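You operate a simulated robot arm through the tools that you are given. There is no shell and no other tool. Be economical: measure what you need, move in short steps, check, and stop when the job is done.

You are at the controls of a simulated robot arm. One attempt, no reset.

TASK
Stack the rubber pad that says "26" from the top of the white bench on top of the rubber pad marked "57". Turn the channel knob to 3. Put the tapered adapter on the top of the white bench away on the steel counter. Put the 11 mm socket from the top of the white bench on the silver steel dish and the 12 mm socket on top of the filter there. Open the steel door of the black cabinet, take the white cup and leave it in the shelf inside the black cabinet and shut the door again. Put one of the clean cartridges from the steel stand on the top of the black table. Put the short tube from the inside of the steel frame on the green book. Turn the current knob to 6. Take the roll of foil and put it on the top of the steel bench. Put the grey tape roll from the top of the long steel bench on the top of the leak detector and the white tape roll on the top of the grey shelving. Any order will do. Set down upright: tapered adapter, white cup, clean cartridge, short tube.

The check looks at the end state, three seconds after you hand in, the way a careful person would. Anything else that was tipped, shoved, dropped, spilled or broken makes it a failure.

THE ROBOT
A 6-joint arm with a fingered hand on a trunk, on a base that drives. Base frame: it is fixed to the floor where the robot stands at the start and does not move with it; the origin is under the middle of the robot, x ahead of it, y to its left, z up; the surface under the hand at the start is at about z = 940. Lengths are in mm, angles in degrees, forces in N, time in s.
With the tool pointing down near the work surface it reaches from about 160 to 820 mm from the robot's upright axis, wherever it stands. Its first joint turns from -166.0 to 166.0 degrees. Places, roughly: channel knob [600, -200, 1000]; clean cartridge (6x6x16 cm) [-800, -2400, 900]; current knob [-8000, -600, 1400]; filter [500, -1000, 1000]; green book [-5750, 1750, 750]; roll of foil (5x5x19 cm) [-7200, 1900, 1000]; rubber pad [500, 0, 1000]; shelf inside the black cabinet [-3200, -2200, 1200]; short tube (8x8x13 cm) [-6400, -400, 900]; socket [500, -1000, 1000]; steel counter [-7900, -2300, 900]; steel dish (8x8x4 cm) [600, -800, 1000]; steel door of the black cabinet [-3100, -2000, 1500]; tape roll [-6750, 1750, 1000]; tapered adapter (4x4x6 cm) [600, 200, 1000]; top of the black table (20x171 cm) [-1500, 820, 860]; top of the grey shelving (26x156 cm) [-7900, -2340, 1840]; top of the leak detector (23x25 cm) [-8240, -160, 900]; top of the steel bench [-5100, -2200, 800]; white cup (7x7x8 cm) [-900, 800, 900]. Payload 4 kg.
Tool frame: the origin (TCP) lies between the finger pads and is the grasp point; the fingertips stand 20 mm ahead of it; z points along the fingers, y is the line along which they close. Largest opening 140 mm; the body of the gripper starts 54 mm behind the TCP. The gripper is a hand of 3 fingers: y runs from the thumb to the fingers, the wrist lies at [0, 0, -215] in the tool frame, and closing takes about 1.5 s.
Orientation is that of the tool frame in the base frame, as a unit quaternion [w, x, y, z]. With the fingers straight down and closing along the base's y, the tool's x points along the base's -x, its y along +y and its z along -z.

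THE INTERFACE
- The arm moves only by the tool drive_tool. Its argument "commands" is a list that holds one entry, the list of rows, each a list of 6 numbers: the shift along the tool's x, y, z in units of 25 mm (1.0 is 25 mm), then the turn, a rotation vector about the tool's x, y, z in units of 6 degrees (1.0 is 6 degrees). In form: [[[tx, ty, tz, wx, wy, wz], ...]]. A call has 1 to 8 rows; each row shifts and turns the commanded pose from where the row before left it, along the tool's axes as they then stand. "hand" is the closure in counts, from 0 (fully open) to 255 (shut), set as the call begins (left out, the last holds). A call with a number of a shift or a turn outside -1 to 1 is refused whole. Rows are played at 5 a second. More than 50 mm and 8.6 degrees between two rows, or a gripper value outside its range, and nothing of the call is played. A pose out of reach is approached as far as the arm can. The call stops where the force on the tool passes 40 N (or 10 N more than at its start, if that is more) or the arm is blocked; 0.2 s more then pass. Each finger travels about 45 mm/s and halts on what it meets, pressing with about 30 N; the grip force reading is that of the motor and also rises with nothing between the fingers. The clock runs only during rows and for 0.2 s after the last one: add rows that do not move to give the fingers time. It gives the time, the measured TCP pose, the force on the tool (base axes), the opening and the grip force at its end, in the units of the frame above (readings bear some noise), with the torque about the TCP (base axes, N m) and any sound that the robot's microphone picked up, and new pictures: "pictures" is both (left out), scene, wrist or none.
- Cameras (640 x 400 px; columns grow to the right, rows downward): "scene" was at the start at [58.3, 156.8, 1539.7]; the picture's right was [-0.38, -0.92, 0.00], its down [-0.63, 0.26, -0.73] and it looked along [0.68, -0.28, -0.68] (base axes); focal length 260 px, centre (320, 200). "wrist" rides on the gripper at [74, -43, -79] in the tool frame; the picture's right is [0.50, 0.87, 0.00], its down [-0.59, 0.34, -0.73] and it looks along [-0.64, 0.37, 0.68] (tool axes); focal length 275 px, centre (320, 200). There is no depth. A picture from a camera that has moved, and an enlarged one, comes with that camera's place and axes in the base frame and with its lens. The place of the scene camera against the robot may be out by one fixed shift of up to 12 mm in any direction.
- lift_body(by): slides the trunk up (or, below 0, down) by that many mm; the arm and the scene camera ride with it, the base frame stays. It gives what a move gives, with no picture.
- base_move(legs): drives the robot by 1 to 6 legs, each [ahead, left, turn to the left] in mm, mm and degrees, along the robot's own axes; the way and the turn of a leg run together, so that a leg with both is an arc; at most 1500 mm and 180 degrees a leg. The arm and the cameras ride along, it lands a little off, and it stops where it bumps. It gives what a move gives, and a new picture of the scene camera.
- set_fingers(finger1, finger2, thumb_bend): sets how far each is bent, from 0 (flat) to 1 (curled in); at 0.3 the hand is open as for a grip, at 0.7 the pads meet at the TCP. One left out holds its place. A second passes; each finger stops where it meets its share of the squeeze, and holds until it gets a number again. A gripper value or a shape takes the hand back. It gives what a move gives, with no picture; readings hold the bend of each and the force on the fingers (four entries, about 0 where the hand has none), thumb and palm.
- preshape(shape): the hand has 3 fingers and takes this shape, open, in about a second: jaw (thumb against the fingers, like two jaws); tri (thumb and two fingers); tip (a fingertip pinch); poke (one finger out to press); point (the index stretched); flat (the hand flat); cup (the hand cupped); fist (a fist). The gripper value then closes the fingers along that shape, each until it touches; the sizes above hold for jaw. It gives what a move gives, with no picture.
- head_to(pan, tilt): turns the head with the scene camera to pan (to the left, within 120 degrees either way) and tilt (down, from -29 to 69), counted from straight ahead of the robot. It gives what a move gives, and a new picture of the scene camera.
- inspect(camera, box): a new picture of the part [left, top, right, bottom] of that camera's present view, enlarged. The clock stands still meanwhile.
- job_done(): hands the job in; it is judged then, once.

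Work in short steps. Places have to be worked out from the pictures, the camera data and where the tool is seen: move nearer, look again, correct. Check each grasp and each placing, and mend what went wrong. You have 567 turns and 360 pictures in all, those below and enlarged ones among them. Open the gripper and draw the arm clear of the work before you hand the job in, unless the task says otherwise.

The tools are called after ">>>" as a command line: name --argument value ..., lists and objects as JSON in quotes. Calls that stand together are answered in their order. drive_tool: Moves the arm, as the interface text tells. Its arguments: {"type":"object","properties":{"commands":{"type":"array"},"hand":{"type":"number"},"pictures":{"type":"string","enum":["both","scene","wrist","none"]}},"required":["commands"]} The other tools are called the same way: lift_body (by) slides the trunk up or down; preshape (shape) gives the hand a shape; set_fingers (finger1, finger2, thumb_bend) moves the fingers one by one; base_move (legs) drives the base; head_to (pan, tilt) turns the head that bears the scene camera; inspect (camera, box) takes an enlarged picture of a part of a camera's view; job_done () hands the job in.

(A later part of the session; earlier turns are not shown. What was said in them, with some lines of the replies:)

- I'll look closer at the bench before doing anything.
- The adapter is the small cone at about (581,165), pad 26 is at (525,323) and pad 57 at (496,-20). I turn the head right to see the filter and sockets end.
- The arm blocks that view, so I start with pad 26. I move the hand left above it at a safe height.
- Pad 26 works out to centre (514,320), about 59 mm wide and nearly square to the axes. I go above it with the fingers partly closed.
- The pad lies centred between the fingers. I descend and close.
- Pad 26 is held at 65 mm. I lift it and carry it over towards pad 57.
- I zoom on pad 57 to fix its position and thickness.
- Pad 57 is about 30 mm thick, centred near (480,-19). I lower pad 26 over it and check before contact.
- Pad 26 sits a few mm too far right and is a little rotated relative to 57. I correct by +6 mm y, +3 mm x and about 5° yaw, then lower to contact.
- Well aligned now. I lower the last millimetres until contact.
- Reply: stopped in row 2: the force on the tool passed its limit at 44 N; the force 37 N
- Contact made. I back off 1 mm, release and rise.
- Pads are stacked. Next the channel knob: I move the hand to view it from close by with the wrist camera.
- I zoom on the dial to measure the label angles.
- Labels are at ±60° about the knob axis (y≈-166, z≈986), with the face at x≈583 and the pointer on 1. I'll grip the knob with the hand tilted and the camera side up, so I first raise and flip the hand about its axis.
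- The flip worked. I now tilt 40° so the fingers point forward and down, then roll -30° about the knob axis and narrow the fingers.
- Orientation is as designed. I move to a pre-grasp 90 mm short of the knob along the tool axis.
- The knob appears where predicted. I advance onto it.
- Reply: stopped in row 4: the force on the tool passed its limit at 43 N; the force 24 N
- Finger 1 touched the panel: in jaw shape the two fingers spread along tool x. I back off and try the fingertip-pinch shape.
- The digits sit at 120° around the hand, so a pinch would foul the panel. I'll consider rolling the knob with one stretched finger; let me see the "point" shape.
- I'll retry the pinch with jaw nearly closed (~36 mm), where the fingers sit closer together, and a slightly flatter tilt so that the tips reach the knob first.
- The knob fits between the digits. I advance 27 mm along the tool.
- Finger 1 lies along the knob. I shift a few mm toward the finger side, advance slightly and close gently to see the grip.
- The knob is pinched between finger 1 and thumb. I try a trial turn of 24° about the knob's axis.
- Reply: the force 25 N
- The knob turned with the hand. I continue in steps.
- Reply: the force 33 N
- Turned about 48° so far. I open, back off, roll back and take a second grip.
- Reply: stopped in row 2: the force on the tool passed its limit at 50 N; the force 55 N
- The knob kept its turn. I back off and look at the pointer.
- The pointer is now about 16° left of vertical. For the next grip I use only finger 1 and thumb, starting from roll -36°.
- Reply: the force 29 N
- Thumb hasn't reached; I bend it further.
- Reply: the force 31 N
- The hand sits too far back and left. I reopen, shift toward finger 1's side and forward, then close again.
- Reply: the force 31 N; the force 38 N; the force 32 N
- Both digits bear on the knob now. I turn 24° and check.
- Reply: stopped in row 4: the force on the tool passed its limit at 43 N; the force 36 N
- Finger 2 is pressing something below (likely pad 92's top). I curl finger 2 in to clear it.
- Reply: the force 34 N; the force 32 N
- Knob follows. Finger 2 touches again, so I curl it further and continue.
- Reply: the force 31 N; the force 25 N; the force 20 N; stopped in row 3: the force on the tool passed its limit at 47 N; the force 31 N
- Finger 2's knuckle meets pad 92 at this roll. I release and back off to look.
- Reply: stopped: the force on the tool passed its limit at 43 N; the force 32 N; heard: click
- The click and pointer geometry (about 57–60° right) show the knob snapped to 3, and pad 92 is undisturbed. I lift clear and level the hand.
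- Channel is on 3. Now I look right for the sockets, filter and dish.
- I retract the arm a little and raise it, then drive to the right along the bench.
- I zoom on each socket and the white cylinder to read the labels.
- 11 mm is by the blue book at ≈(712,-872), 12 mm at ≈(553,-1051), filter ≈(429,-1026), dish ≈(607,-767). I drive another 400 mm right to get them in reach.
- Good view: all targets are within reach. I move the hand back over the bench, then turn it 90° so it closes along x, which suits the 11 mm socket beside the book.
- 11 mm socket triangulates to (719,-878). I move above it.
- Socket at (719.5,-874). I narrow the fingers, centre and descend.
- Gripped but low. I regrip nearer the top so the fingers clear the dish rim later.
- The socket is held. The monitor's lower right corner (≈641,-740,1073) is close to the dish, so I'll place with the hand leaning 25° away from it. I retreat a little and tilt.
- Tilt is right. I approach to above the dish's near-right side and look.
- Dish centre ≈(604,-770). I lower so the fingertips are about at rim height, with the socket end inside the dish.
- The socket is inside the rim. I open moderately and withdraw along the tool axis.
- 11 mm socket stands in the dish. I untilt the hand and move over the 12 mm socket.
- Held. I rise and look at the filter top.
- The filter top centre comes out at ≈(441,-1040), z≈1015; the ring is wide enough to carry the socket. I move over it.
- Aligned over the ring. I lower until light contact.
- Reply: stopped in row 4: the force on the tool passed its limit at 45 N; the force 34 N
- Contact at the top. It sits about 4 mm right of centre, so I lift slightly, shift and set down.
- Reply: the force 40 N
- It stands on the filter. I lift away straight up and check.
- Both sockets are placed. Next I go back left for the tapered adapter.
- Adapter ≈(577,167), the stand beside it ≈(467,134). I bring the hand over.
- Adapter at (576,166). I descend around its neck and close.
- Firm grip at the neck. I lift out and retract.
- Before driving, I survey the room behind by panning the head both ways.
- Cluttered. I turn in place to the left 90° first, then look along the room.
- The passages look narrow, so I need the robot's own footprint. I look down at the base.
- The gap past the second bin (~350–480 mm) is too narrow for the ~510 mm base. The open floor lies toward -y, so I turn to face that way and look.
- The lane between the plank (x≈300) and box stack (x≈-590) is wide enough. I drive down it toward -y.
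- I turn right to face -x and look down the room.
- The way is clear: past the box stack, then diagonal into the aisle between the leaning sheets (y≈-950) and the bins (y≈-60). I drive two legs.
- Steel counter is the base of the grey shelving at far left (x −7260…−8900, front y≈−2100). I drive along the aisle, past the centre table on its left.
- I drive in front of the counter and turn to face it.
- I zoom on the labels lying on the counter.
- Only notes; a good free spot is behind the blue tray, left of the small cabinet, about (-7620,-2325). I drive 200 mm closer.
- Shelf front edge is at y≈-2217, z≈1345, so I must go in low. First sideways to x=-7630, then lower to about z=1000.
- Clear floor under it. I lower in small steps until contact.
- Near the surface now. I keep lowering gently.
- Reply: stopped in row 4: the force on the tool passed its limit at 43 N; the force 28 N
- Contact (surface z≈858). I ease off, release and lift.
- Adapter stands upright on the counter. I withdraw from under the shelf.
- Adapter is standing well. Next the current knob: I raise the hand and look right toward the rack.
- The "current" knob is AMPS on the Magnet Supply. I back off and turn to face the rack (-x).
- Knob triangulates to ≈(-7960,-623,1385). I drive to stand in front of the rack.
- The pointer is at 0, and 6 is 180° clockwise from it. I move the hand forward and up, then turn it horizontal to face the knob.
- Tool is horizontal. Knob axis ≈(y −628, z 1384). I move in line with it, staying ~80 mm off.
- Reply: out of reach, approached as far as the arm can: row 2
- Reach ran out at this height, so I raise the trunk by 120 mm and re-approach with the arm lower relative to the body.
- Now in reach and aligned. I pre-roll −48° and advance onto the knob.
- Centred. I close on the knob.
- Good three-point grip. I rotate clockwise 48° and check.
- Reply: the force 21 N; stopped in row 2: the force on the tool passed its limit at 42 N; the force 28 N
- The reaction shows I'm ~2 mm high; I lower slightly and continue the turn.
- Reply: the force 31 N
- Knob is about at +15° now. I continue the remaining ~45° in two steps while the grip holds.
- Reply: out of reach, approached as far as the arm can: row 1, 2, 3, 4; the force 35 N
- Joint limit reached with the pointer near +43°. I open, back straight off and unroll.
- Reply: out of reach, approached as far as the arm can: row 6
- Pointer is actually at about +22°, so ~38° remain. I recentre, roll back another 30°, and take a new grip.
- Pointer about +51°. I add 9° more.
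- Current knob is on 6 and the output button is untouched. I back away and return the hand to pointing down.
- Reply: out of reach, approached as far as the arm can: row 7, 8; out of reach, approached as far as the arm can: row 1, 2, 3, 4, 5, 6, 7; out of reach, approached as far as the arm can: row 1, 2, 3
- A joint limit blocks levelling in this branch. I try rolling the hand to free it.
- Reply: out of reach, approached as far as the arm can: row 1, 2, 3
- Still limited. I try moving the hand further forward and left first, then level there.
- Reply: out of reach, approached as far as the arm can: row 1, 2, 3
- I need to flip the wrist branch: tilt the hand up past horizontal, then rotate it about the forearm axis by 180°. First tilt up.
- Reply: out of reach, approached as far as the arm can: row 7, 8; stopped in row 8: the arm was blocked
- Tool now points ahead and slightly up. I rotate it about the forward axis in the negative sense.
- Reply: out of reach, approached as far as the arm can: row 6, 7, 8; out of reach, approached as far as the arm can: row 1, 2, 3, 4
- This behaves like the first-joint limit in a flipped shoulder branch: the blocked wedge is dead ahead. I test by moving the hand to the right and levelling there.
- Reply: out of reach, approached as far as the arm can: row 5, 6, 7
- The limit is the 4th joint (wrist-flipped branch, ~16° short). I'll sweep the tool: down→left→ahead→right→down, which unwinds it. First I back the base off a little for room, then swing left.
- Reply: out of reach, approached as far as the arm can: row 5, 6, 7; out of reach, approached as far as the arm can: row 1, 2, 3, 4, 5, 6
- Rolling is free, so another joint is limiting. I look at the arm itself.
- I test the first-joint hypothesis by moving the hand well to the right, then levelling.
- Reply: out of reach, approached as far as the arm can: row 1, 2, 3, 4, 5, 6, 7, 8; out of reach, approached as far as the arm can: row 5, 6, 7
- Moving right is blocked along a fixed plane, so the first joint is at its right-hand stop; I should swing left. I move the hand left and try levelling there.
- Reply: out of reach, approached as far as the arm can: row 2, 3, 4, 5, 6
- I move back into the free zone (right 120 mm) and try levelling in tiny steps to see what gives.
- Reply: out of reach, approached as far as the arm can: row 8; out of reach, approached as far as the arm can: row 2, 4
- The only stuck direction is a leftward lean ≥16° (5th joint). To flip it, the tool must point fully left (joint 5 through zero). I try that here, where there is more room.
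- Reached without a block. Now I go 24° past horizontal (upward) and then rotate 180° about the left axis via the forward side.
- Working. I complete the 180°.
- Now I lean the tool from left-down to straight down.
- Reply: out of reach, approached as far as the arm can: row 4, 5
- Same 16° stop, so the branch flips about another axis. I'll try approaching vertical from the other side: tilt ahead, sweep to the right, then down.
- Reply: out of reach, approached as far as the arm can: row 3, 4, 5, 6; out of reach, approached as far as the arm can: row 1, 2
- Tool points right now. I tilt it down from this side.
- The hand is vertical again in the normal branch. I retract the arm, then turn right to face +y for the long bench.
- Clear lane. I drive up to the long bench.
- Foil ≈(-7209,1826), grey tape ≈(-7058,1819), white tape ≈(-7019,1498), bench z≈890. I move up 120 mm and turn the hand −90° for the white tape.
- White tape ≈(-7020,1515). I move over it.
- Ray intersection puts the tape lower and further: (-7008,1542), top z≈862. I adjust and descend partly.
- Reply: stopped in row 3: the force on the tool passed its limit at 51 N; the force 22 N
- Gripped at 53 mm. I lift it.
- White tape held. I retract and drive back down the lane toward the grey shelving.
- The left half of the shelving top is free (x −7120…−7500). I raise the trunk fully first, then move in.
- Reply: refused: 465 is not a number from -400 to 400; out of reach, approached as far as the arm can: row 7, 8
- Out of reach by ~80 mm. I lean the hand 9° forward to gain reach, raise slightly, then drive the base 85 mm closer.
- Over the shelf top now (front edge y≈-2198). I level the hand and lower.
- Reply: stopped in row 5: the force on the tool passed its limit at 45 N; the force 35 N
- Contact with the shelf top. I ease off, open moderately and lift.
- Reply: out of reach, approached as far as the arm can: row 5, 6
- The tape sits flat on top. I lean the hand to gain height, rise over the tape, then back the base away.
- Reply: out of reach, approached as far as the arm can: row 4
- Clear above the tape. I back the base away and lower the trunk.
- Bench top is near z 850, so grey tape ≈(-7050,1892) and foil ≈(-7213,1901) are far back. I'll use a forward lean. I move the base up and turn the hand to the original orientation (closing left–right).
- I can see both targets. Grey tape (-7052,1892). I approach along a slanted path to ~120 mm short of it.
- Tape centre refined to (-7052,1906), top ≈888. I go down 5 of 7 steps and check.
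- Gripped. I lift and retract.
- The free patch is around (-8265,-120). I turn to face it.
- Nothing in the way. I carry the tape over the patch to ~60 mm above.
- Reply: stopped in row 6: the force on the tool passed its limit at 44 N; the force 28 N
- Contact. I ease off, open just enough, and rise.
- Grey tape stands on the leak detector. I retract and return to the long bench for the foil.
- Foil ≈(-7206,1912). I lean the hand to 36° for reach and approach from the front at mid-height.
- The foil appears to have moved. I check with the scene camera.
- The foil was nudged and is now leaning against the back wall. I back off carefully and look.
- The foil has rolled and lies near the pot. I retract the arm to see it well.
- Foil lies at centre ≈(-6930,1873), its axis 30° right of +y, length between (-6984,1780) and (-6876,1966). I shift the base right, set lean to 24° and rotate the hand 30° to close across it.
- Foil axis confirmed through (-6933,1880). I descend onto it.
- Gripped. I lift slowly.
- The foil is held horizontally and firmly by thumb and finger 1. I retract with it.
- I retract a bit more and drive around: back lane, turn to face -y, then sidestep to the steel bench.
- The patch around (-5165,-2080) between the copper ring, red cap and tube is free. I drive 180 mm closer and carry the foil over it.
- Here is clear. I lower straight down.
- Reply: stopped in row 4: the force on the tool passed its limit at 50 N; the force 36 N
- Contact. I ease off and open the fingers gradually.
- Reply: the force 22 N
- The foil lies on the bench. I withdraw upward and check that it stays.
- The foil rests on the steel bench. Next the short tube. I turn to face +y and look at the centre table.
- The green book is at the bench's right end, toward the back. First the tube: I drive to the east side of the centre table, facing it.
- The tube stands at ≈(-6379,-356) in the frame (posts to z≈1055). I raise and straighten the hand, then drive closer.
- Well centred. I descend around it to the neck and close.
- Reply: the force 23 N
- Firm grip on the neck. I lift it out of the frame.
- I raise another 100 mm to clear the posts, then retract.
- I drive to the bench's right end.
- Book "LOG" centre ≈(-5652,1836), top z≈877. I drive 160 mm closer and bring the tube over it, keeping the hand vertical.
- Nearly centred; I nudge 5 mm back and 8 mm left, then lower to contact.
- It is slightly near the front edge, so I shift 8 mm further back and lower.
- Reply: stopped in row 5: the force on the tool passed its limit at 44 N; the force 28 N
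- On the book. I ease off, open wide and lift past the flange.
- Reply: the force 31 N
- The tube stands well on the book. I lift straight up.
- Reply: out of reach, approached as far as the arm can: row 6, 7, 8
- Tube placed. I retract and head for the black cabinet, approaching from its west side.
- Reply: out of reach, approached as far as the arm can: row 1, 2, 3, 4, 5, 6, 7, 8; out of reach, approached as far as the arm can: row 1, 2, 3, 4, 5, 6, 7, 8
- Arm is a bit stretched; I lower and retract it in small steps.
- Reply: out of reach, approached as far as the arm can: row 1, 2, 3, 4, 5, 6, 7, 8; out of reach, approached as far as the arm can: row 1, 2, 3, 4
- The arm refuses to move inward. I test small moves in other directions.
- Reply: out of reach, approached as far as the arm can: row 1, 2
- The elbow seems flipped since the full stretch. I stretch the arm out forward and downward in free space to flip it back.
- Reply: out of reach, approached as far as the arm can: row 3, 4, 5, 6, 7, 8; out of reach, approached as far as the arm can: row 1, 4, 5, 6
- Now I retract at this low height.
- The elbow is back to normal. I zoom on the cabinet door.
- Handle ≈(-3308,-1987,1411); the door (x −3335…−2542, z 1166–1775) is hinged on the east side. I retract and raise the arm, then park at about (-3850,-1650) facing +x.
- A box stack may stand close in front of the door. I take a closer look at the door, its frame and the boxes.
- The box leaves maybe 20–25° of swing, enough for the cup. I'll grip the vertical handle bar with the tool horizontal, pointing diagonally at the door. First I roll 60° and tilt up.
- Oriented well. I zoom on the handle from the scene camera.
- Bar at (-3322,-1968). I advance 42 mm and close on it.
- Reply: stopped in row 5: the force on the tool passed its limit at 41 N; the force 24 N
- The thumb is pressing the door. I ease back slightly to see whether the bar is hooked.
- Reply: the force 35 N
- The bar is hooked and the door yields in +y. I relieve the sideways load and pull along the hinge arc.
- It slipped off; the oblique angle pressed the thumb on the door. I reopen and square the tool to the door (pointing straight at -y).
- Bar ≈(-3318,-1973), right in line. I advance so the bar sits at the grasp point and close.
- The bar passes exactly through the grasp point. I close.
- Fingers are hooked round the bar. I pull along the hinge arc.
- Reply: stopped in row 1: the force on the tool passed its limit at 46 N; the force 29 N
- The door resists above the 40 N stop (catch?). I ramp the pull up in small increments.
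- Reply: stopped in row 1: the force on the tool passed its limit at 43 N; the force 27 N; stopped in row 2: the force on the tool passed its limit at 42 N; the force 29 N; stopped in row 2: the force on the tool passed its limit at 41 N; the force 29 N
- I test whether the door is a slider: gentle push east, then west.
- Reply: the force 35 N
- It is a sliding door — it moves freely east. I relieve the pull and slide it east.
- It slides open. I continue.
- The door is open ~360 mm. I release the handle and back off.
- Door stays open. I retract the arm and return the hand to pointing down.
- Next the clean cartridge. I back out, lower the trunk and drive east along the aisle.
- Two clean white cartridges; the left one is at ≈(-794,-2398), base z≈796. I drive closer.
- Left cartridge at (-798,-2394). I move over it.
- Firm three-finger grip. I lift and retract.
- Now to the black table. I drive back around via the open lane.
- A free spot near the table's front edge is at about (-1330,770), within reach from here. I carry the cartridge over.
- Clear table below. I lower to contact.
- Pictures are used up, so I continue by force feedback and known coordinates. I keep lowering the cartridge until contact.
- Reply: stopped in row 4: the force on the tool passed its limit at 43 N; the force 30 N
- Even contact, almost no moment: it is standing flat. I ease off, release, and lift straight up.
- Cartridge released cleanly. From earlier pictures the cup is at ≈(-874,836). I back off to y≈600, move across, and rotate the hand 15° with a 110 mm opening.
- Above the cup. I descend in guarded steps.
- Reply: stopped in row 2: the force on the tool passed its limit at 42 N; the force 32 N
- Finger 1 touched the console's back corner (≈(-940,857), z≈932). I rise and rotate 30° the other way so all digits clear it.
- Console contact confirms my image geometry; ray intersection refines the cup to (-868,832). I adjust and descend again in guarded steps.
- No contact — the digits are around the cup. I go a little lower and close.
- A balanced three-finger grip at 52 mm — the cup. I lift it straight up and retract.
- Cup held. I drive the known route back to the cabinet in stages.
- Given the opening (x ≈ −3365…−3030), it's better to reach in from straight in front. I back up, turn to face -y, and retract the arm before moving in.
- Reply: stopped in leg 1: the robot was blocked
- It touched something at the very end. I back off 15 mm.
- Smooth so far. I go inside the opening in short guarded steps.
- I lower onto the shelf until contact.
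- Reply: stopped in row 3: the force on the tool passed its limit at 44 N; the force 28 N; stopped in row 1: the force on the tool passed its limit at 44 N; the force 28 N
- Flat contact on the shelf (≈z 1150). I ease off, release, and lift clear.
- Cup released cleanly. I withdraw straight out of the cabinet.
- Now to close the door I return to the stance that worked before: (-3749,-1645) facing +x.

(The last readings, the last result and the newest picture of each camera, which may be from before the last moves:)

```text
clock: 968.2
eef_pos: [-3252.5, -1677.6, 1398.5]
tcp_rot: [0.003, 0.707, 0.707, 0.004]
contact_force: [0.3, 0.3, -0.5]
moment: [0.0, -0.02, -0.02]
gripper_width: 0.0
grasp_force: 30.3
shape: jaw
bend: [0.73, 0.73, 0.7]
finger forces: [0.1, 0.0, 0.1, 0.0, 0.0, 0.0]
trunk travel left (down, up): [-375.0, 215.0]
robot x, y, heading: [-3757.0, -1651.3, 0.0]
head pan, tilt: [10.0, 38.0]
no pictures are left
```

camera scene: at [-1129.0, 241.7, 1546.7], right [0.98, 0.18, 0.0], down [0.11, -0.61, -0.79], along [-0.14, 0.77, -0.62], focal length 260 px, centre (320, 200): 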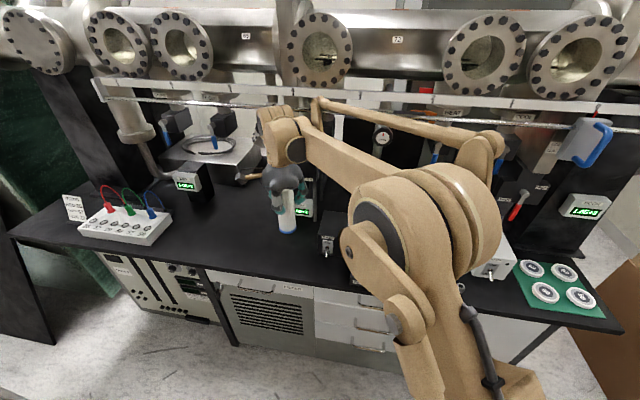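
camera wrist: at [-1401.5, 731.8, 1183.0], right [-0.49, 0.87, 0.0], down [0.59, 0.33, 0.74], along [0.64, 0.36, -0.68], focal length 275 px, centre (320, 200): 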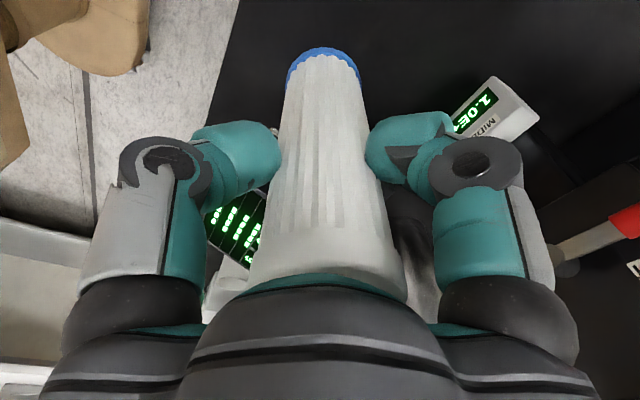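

>>> base_move --legs '[[60, 0, 0]]'

>>> drive_tool --commands '[[[-1, 0, 0, 0, 0, 0], [-1, 0, 0, 0, 0, 0], [0, 0, 0, 0, -1, 0], [0, 0, 0, 0, -1, 0], [0, 0, 0, 0, -1, 0], [0, 0, 0, 0, -1, 0], [0, 0, 0, 0, -1, 0], [0, 0, 0, 0, -1, 0]]]' --pictures "none"

>>> drive_tool --commands '[[[0, 0, 0, 0, -1, 0], [0, 0, 0, 0, -1, 0], [0, 0, 0, 0, -1, 0], [0, 0, 0, 0, -1, 0], [0, 0, 0, 0, -1, 0], [0, 0, 0, 0, -1, 0], [0, 0, 0, 0, -1, 0], [0, 0, 0, 0, -1, 0]]]' --pictures "none"

>>> drive_tool --commands '[[[0, 0, 0, 0, -1, 0], [0, 0, 0, 0, 0, 0]]]' --pictures "none"

```text
clock: 969.2
eef_pos: [-3191.0, -1675.9, 1398.0]
tcp_rot: [0.003, 0.708, 0.706, 0.002]
contact_force: [1.0, 0.2, 0.8]
moment: [0.0, 0.04, 0.02]
gripper_width: 0.1
grasp_force: 30.1
shape: jaw
bend: [0.73, 0.73, 0.7]
finger forces: [0.0, 0.0, 0.1, 0.0, 0.1, 0.0]
trunk travel left (down, up): [-375.0, 215.0]
robot x, y, heading: [-3698.4, -1645.3, -0.0]
head pan, tilt: [10.0, 38.0]
```

```text
clock: 971.0
eef_pos: [-3192.7, -1725.9, 1399.3]
tcp_rot: [0.222, 0.674, 0.671, -0.216]
contact_force: [0.4, 0.3, -0.4]
moment: [0.02, 0.0, 0.01]
gripper_width: 0.0
grasp_force: 30.3
shape: jaw
bend: [0.73, 0.73, 0.7]
finger forces: [0.1, 0.0, 0.1, 0.0, 0.0, 0.1]
trunk travel left (down, up): [-375.0, 215.0]
robot x, y, heading: [-3695.2, -1651.9, 0.1]
head pan, tilt: [10.0, 38.0]
no pictures are left
```

```text
clock: 972.8
eef_pos: [-3192.7, -1725.3, 1398.3]
tcp_rot: [0.475, 0.528, 0.523, -0.471]
contact_force: [0.5, 0.4, -0.1]
moment: [0.03, -0.01, 0.0]
gripper_width: 0.0
grasp_force: 30.4
shape: jaw
bend: [0.73, 0.73, 0.7]
finger forces: [0.1, 0.0, 0.1, 0.1, 0.0, 0.1]
trunk travel left (down, up): [-375.0, 215.0]
robot x, y, heading: [-3696.2, -1653.6, -0.0]
head pan, tilt: [10.0, 38.0]
no pictures are left
```

```text
clock: 973.4
eef_pos: [-3194.5, -1725.7, 1398.6]
tcp_rot: [0.501, 0.503, 0.497, -0.499]
contact_force: [0.2, 0.0, -0.3]
moment: [-0.03, 0.02, 0.02]
gripper_width: 0.1
grasp_force: 30.2
shape: jaw
bend: [0.73, 0.73, 0.7]
finger forces: [0.1, 0.1, 0.1, 0.0, 0.0, 0.0]
trunk travel left (down, up): [-375.0, 215.0]
robot x, y, heading: [-3694.4, -1650.8, 0.4]
head pan, tilt: [10.0, 38.0]
no pictures are left
```

>>> drive_tool --commands '[[[0, 1, 0, 0, 0, 0], [0, 1, 0, 0, 0, 0], [0, 1, 0, 0, 0, 0], [0, 1, 0, 0, 0, 0], [0, 1, 0, 0, 0, 0], [0, 1, 0, 0, 0, 0]]]' --pictures "none"

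>>> drive_tool --commands '[[[0, 1, 0, 0, 0, 0], [0, 1, 0, 0, 0, 0], [0, 1, 0, 0, 0, 0], [0, 1, 0, 0, 0, 0], [0, 1, 0, 0, 0, 0], [0, 0.8, 0, 0, 0, 0]]]' --pictures "none"

>>> drive_tool --commands '[[[0, 0, 1, 0, 0, 0], [0, 0, 1, 0, 0, 0], [0, 0, 1, 0, 0, 0], [0, 0, 1, 0, 0, 0], [0, 0, 1, 0, 0, 0], [0, 0, 1, 0, 0, 0]]]' --pictures "none"

```text
clock: 974.8
eef_pos: [-3039.3, -1727.1, 1400.4]
tcp_rot: [0.502, 0.503, 0.497, -0.498]
contact_force: [0.2, 0.0, 0.6]
moment: [0.0, 0.0, -0.02]
gripper_width: 0.0
grasp_force: 29.7
shape: jaw
bend: [0.73, 0.73, 0.7]
finger forces: [0.0, 0.0, 0.0, 0.1, 0.0, 0.0]
trunk travel left (down, up): [-375.0, 215.0]
robot x, y, heading: [-3698.0, -1649.0, -0.1]
head pan, tilt: [10.0, 38.0]
no pictures are left
```

```text
clock: 976.2
eef_pos: [-2896.4, -1726.1, 1401.9]
tcp_rot: [0.502, 0.503, 0.498, -0.498]
contact_force: [0.1, 0.1, -0.1]
moment: [-0.02, 0.0, -0.03]
gripper_width: 0.1
grasp_force: 30.1
shape: jaw
bend: [0.73, 0.73, 0.7]
finger forces: [0.0, 0.1, 0.1, 0.1, 0.0, 0.0]
trunk travel left (down, up): [-375.0, 215.0]
robot x, y, heading: [-3699.7, -1649.8, -0.1]
head pan, tilt: [10.0, 38.0]
no pictures are left
```

```text
clock: 977.6
eef_pos: [-2897.7, -1877.6, 1400.4]
tcp_rot: [0.502, 0.502, 0.498, -0.497]
contact_force: [0.0, 0.1, 0.5]
moment: [-0.04, -0.01, -0.04]
gripper_width: 0.0
grasp_force: 29.6
shape: jaw
bend: [0.73, 0.73, 0.7]
finger forces: [0.0, 0.0, 0.1, 0.2, 0.0, 0.1]
trunk travel left (down, up): [-375.0, 215.0]
robot x, y, heading: [-3696.2, -1646.8, -0.0]
head pan, tilt: [10.0, 38.0]
no pictures are left
```

>>> drive_tool --commands '[[[0, 0, 1, 0, 0, 0], [0, 0, 1, 0, 0, 0], [0, 0, 0.8, 0, 0, 0], [0, 0, 0.4, 0, 0, 0], [0, 0, 0.24, 0, 0, 0]]]' --pictures "none"

>>> drive_tool --commands '[[[0, -0.6, 0, 0, 0, 0], [0, -0.4, 0, 0, 0, 0], [0, -0.4, 0, 0, 0, 0]]]' --pictures "none"

```text
clock: 978.8
eef_pos: [-2897.8, -1964.5, 1400.6]
tcp_rot: [0.502, 0.502, 0.498, -0.498]
contact_force: [0.0, 0.3, -1.2]
moment: [0.01, -0.02, 0.03]
gripper_width: 0.1
grasp_force: 29.5
shape: jaw
bend: [0.73, 0.73, 0.7]
finger forces: [0.0, 0.0, 0.1, 0.0, 0.0, 0.0]
trunk travel left (down, up): [-375.0, 215.0]
robot x, y, heading: [-3701.2, -1648.3, 0.1]
head pan, tilt: [10.0, 38.0]
no pictures are left
```

```text
clock: 979.6
eef_pos: [-2932.3, -1962.6, 1400.9]
tcp_rot: [0.502, 0.502, 0.498, -0.498]
contact_force: [-0.7, -0.1, 0.1]
moment: [-0.03, 0.01, 0.02]
gripper_width: 0.0
grasp_force: 30.1
shape: jaw
bend: [0.73, 0.73, 0.7]
finger forces: [0.0, 0.0, 0.0, 0.1, 0.0, 0.1]
trunk travel left (down, up): [-375.0, 215.0]
robot x, y, heading: [-3699.2, -1649.9, 0.2]
head pan, tilt: [10.0, 38.0]
no pictures are left
```

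>>> drive_tool --commands '[[[0, -0.5, 0, 0, 0, 0], [0, -0.5, 0, 0, 0, 0]]]' --pictures "none"

>>> drive_tool --commands '[[[0, -0.5, 0, 0, 0, 0], [0, -0.5, 0, 0, 0, 0]]]' --pictures "none"

>>> drive_tool --commands '[[[0, -0.8, 0, 0, 0, 0], [0, -0.8, 0, 0, 0, 0]]]' --pictures "none"

```text
clock: 980.2
eef_pos: [-2957.9, -1963.4, 1400.6]
tcp_rot: [0.502, 0.503, 0.498, -0.498]
contact_force: [0.0, 0.8, 1.4]
moment: [-0.01, 0.02, -0.01]
gripper_width: 0.0
grasp_force: 29.7
shape: jaw
bend: [0.73, 0.73, 0.7]
finger forces: [0.0, 0.0, 0.0, 0.1, 1.1, 0.1]
trunk travel left (down, up): [-375.0, 215.0]
robot x, y, heading: [-3698.4, -1652.6, 0.1]
head pan, tilt: [10.0, 38.0]
no pictures are left
```

```text
clock: 980.8
eef_pos: [-2984.0, -1963.0, 1400.5]
tcp_rot: [0.501, 0.503, 0.497, -0.498]
contact_force: [0.6, 0.7, 0.3]
moment: [-0.03, 0.03, -0.03]
gripper_width: 0.4
grasp_force: 30.6
shape: jaw
bend: [0.73, 0.73, 0.7]
finger forces: [0.0, 0.0, 0.0, 0.1, 0.9, 0.0]
trunk travel left (down, up): [-375.0, 215.0]
robot x, y, heading: [-3698.6, -1650.2, 0.3]
head pan, tilt: [10.0, 38.0]
no pictures are left
```

```text
clock: 981.4
eef_pos: [-3024.1, -1964.4, 1401.2]
tcp_rot: [0.501, 0.503, 0.498, -0.498]
contact_force: [-0.2, -0.1, -1.0]
moment: [0.03, -0.02, 0.01]
gripper_width: 0.2
grasp_force: 30.0
shape: jaw
bend: [0.73, 0.73, 0.7]
finger forces: [0.0, 0.0, 0.0, 0.1, 0.1, 0.1]
trunk travel left (down, up): [-375.0, 215.0]
robot x, y, heading: [-3699.5, -1647.3, 0.3]
head pan, tilt: [10.0, 38.0]
no pictures are left
```

The thumb registers the bar (~1 N): the door is moving west. I keep pushing.

>>> drive_tool --commands '[[[0, -0.6, 0, 0, 0, 0], [0, -0.6, 0, 0, 0, 0], [0, -0.6, 0, 0, 0, 0], [0, -0.6, 0, 0, 0, 0], [0, -0.6, 0, 0, 0, 0]]]' --pictures "none"

>>> drive_tool --commands '[[[0, -0.6, 0, 0, 0, 0], [0, -0.6, 0, 0, 0, 0], [0, -0.6, 0, 0, 0, 0], [0, -0.6, 0, 0, 0, 0], [0, -0.6, 0, 0, 0, 0]]]' --pictures "none"

>>> drive_tool --commands '[[[0, -0.6, 0, 0, 0, 0], [0, -0.6, 0, 0, 0, 0], [0, -0.6, 0, 0, 0, 0], [0, -0.6, 0, 0, 0, 0]]]' --pictures "none"

```text
clock: 982.6
eef_pos: [-3100.1, -1963.6, 1400.9]
tcp_rot: [0.502, 0.503, 0.498, -0.497]
contact_force: [0.7, 0.7, 0.1]
moment: [-0.01, 0.0, -0.05]
gripper_width: 0.1
grasp_force: 29.8
shape: jaw
bend: [0.73, 0.73, 0.7]
finger forces: [0.1, 0.0, 0.1, 0.0, 1.6, 0.0]
trunk travel left (down, up): [-375.0, 215.0]
robot x, y, heading: [-3698.7, -1650.6, -0.1]
head pan, tilt: [10.0, 38.0]
no pictures are left
```

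```text
clock: 983.8
eef_pos: [-3173.1, -1962.0, 1399.5]
tcp_rot: [0.502, 0.502, 0.498, -0.497]
contact_force: [0.3, 1.8, -0.6]
moment: [0.02, -0.03, -0.03]
gripper_width: 0.2
grasp_force: 29.6
shape: jaw
bend: [0.73, 0.73, 0.7]
finger forces: [0.0, 0.0, 0.0, 0.1, 1.5, 0.0]
trunk travel left (down, up): [-375.0, 215.0]
robot x, y, heading: [-3700.3, -1648.8, 0.1]
head pan, tilt: [10.0, 38.0]
no pictures are left
```

```text
clock: 984.8
eef_pos: [-3234.7, -1962.6, 1396.2]
tcp_rot: [0.502, 0.503, 0.498, -0.497]
contact_force: [0.0, 0.1, 0.3]
moment: [0.0, 0.01, -0.01]
gripper_width: 0.1
grasp_force: 29.3
shape: jaw
bend: [0.73, 0.73, 0.7]
finger forces: [0.1, 0.1, 0.1, 0.1, 0.7, 0.0]
trunk travel left (down, up): [-375.0, 215.0]
robot x, y, heading: [-3698.1, -1649.8, 0.1]
head pan, tilt: [10.0, 38.0]
no pictures are left
```

Still moving with the bar. I finish the last stretch in small steps until it stops.

>>> drive_tool --commands '[[[0, -0.4, 0, 0, 0, 0], [0, -0.4, 0, 0, 0, 0], [0, -0.4, 0, 0, 0, 0], [0, -0.4, 0, 0, 0, 0]]]' --pictures "none"

>>> drive_tool --commands '[[[0, -0.25, 0, 0, 0, 0], [0, -0.25, 0, 0, 0, 0], [0, -0.25, 0, 0, 0, 0], [0, -0.25, 0, 0, 0, 0], [0, -0.25, 0, 0, 0, 0], [0, -0.25, 0, 0, 0, 0], [0, -0.25, 0, 0, 0, 0], [0, -0.25, 0, 0, 0, 0]]]' --pictures "none"

```text
clock: 985.8
eef_pos: [-3275.3, -1961.6, 1401.1]
tcp_rot: [0.501, 0.503, 0.497, -0.498]
contact_force: [0.2, 0.3, -0.4]
moment: [-0.05, -0.02, -0.01]
gripper_width: 0.0
grasp_force: 30.3
shape: jaw
bend: [0.73, 0.73, 0.7]
finger forces: [0.0, 0.1, 0.0, 0.1, 1.2, 0.0]
trunk travel left (down, up): [-375.0, 215.0]
robot x, y, heading: [-3694.0, -1647.6, 0.1]
head pan, tilt: [10.0, 38.0]
no pictures are left
```

```text
clock: 987.2
eef_pos: [-3298.7, -1956.8, 1397.3]
tcp_rot: [0.505, 0.497, 0.503, -0.495]
contact_force: [26.3, 8.9, -3.5]
moment: [0.05, -0.04, 0.21]
gripper_width: 0.0
grasp_force: 30.3
shape: jaw
bend: [0.73, 0.73, 0.71]
finger forces: [0.1, 0.0, 0.0, 0.1, 0.0, 0.0]
trunk travel left (down, up): [-375.0, 215.0]
robot x, y, heading: [-3696.1, -1648.5, 0.2]
head pan, tilt: [10.0, 38.0]
stopped in row 7: the force on the tool passed its limit at 43 N (the readings are from after the stop); the commanded pose is now the measured one
no pictures are left
```

The door reached its end stop exactly at the closed position. I ease off and draw the arm clear.

>>> drive_tool --commands '[[[0, 0.3, 0, 0, 0, 0], [0, 0, -0.6, 0, 0, 0], [0, 0, -1, 0, 0, 0], [0, 0, -1, 0, 0, 0], [0, 0, -1, 0, 0, 0], [0, 0, -1, 0, 0, 0], [0, 0, -1, 0, 0, 0], [0, 0, -1, 0, 0, 0]]]' --pictures "none"

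>>> drive_tool --commands '[[[0, 0, -1, 0, 1, 0], [0, 0, -1, 0, 1, 0], [0, 0, 0, 0, 1, 0], [0, 0, 0, 0, 1, 0], [0, 0, 0, 0, 1, 0], [0, 0, 0, 0, 1, 0], [0, 0, 0, 0, 1, 0], [0, 0, 0, 0, 1, 0]]]' --pictures "none"

>>> drive_tool --commands '[[[0, 0, 0, 0, 1, 0], [0, 0, 0, 0, 1, 0], [0, 0, 0, 0, 1, 0], [0, 0, 0, 0, 1, 0], [0, 0, 0, 0, 1, 0], [0, 0, 0, 0, 1, 0], [0, 0, 0, 0, 1, 0]]]' --hand 0 --pictures "none"

>>> base_move --legs '[[-380, 60, 0]]'

```text
clock: 989.0
eef_pos: [-3299.0, -1795.9, 1397.8]
tcp_rot: [0.505, 0.5, 0.5, -0.495]
contact_force: [0.0, -0.1, 0.7]
moment: [-0.02, -0.01, -0.01]
gripper_width: 0.0
grasp_force: 29.9
shape: jaw
bend: [0.73, 0.73, 0.7]
finger forces: [0.1, 0.0, 0.0, 0.0, 0.0, 0.1]
trunk travel left (down, up): [-375.0, 215.0]
robot x, y, heading: [-3694.0, -1647.8, 0.2]
head pan, tilt: [10.0, 38.0]
no pictures are left
```

```text
clock: 990.8
eef_pos: [-3301.2, -1744.0, 1403.5]
tcp_rot: [0.257, 0.659, 0.662, -0.248]
contact_force: [-0.4, 0.2, 0.0]
moment: [-0.01, -0.03, -0.02]
gripper_width: 0.1
grasp_force: 30.2
shape: jaw
bend: [0.73, 0.73, 0.7]
finger forces: [0.1, 0.0, 0.0, 0.1, 0.0, 0.0]
trunk travel left (down, up): [-375.0, 215.0]
robot x, y, heading: [-3697.2, -1648.3, 0.3]
head pan, tilt: [10.0, 38.0]
no pictures are left
```

```text
clock: 992.4
eef_pos: [-3299.1, -1745.8, 1402.4]
tcp_rot: [0.002, 0.704, 0.71, 0.003]
contact_force: [0.6, 0.1, 1.0]
moment: [0.01, 0.01, -0.01]
gripper_width: 139.8
grasp_force: 0.0
shape: jaw
bend: [0.3, 0.3, 0.3]
finger forces: [0.0, 0.0, 0.1, 0.1, 0.1, 0.1]
trunk travel left (down, up): [-375.0, 215.0]
robot x, y, heading: [-3698.6, -1646.6, 0.2]
head pan, tilt: [10.0, 38.0]
no pictures are left
```

```text
clock: 994.8
eef_pos: [-3672.4, -1687.0, 1401.9]
tcp_rot: [0.003, 0.706, 0.708, 0.002]
contact_force: [-0.1, -0.2, 0.7]
moment: [0.05, -0.05, 0.0]
gripper_width: 140.4
grasp_force: 0.1
shape: jaw
bend: [0.3, 0.3, 0.3]
finger forces: [0.0, 0.0, 0.1, 0.0, 0.0, 0.0]
trunk travel left (down, up): [-375.0, 215.0]
robot x, y, heading: [-4064.8, -1593.4, -0.0]
head pan, tilt: [10.0, 38.0]
```

The hand is open and empty, the arm is clear of the work, and every item on the list has been done. I hand the job in.

>>> job_done

```text
The job is handed in.
```

I finished every item on the list and handed the job in. I ran out of pictures partway through setting down the cartridge, so that, the cup and closing the door were done by force readings and known coordinates. I did not see their end state.

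Three things that could count against the result:
- **Foil:** I knocked the roll over while reaching for it on the long bench. It rolled, I picked it up again, and it now lies on its side on the steel bench.
- **Console on the black table:** one finger pressed its back corner briefly (about 42 N) while I was reaching for the cup.
- **Box stack by the cabinet:** the base bumped what I believe is the stack lightly once and I backed off.
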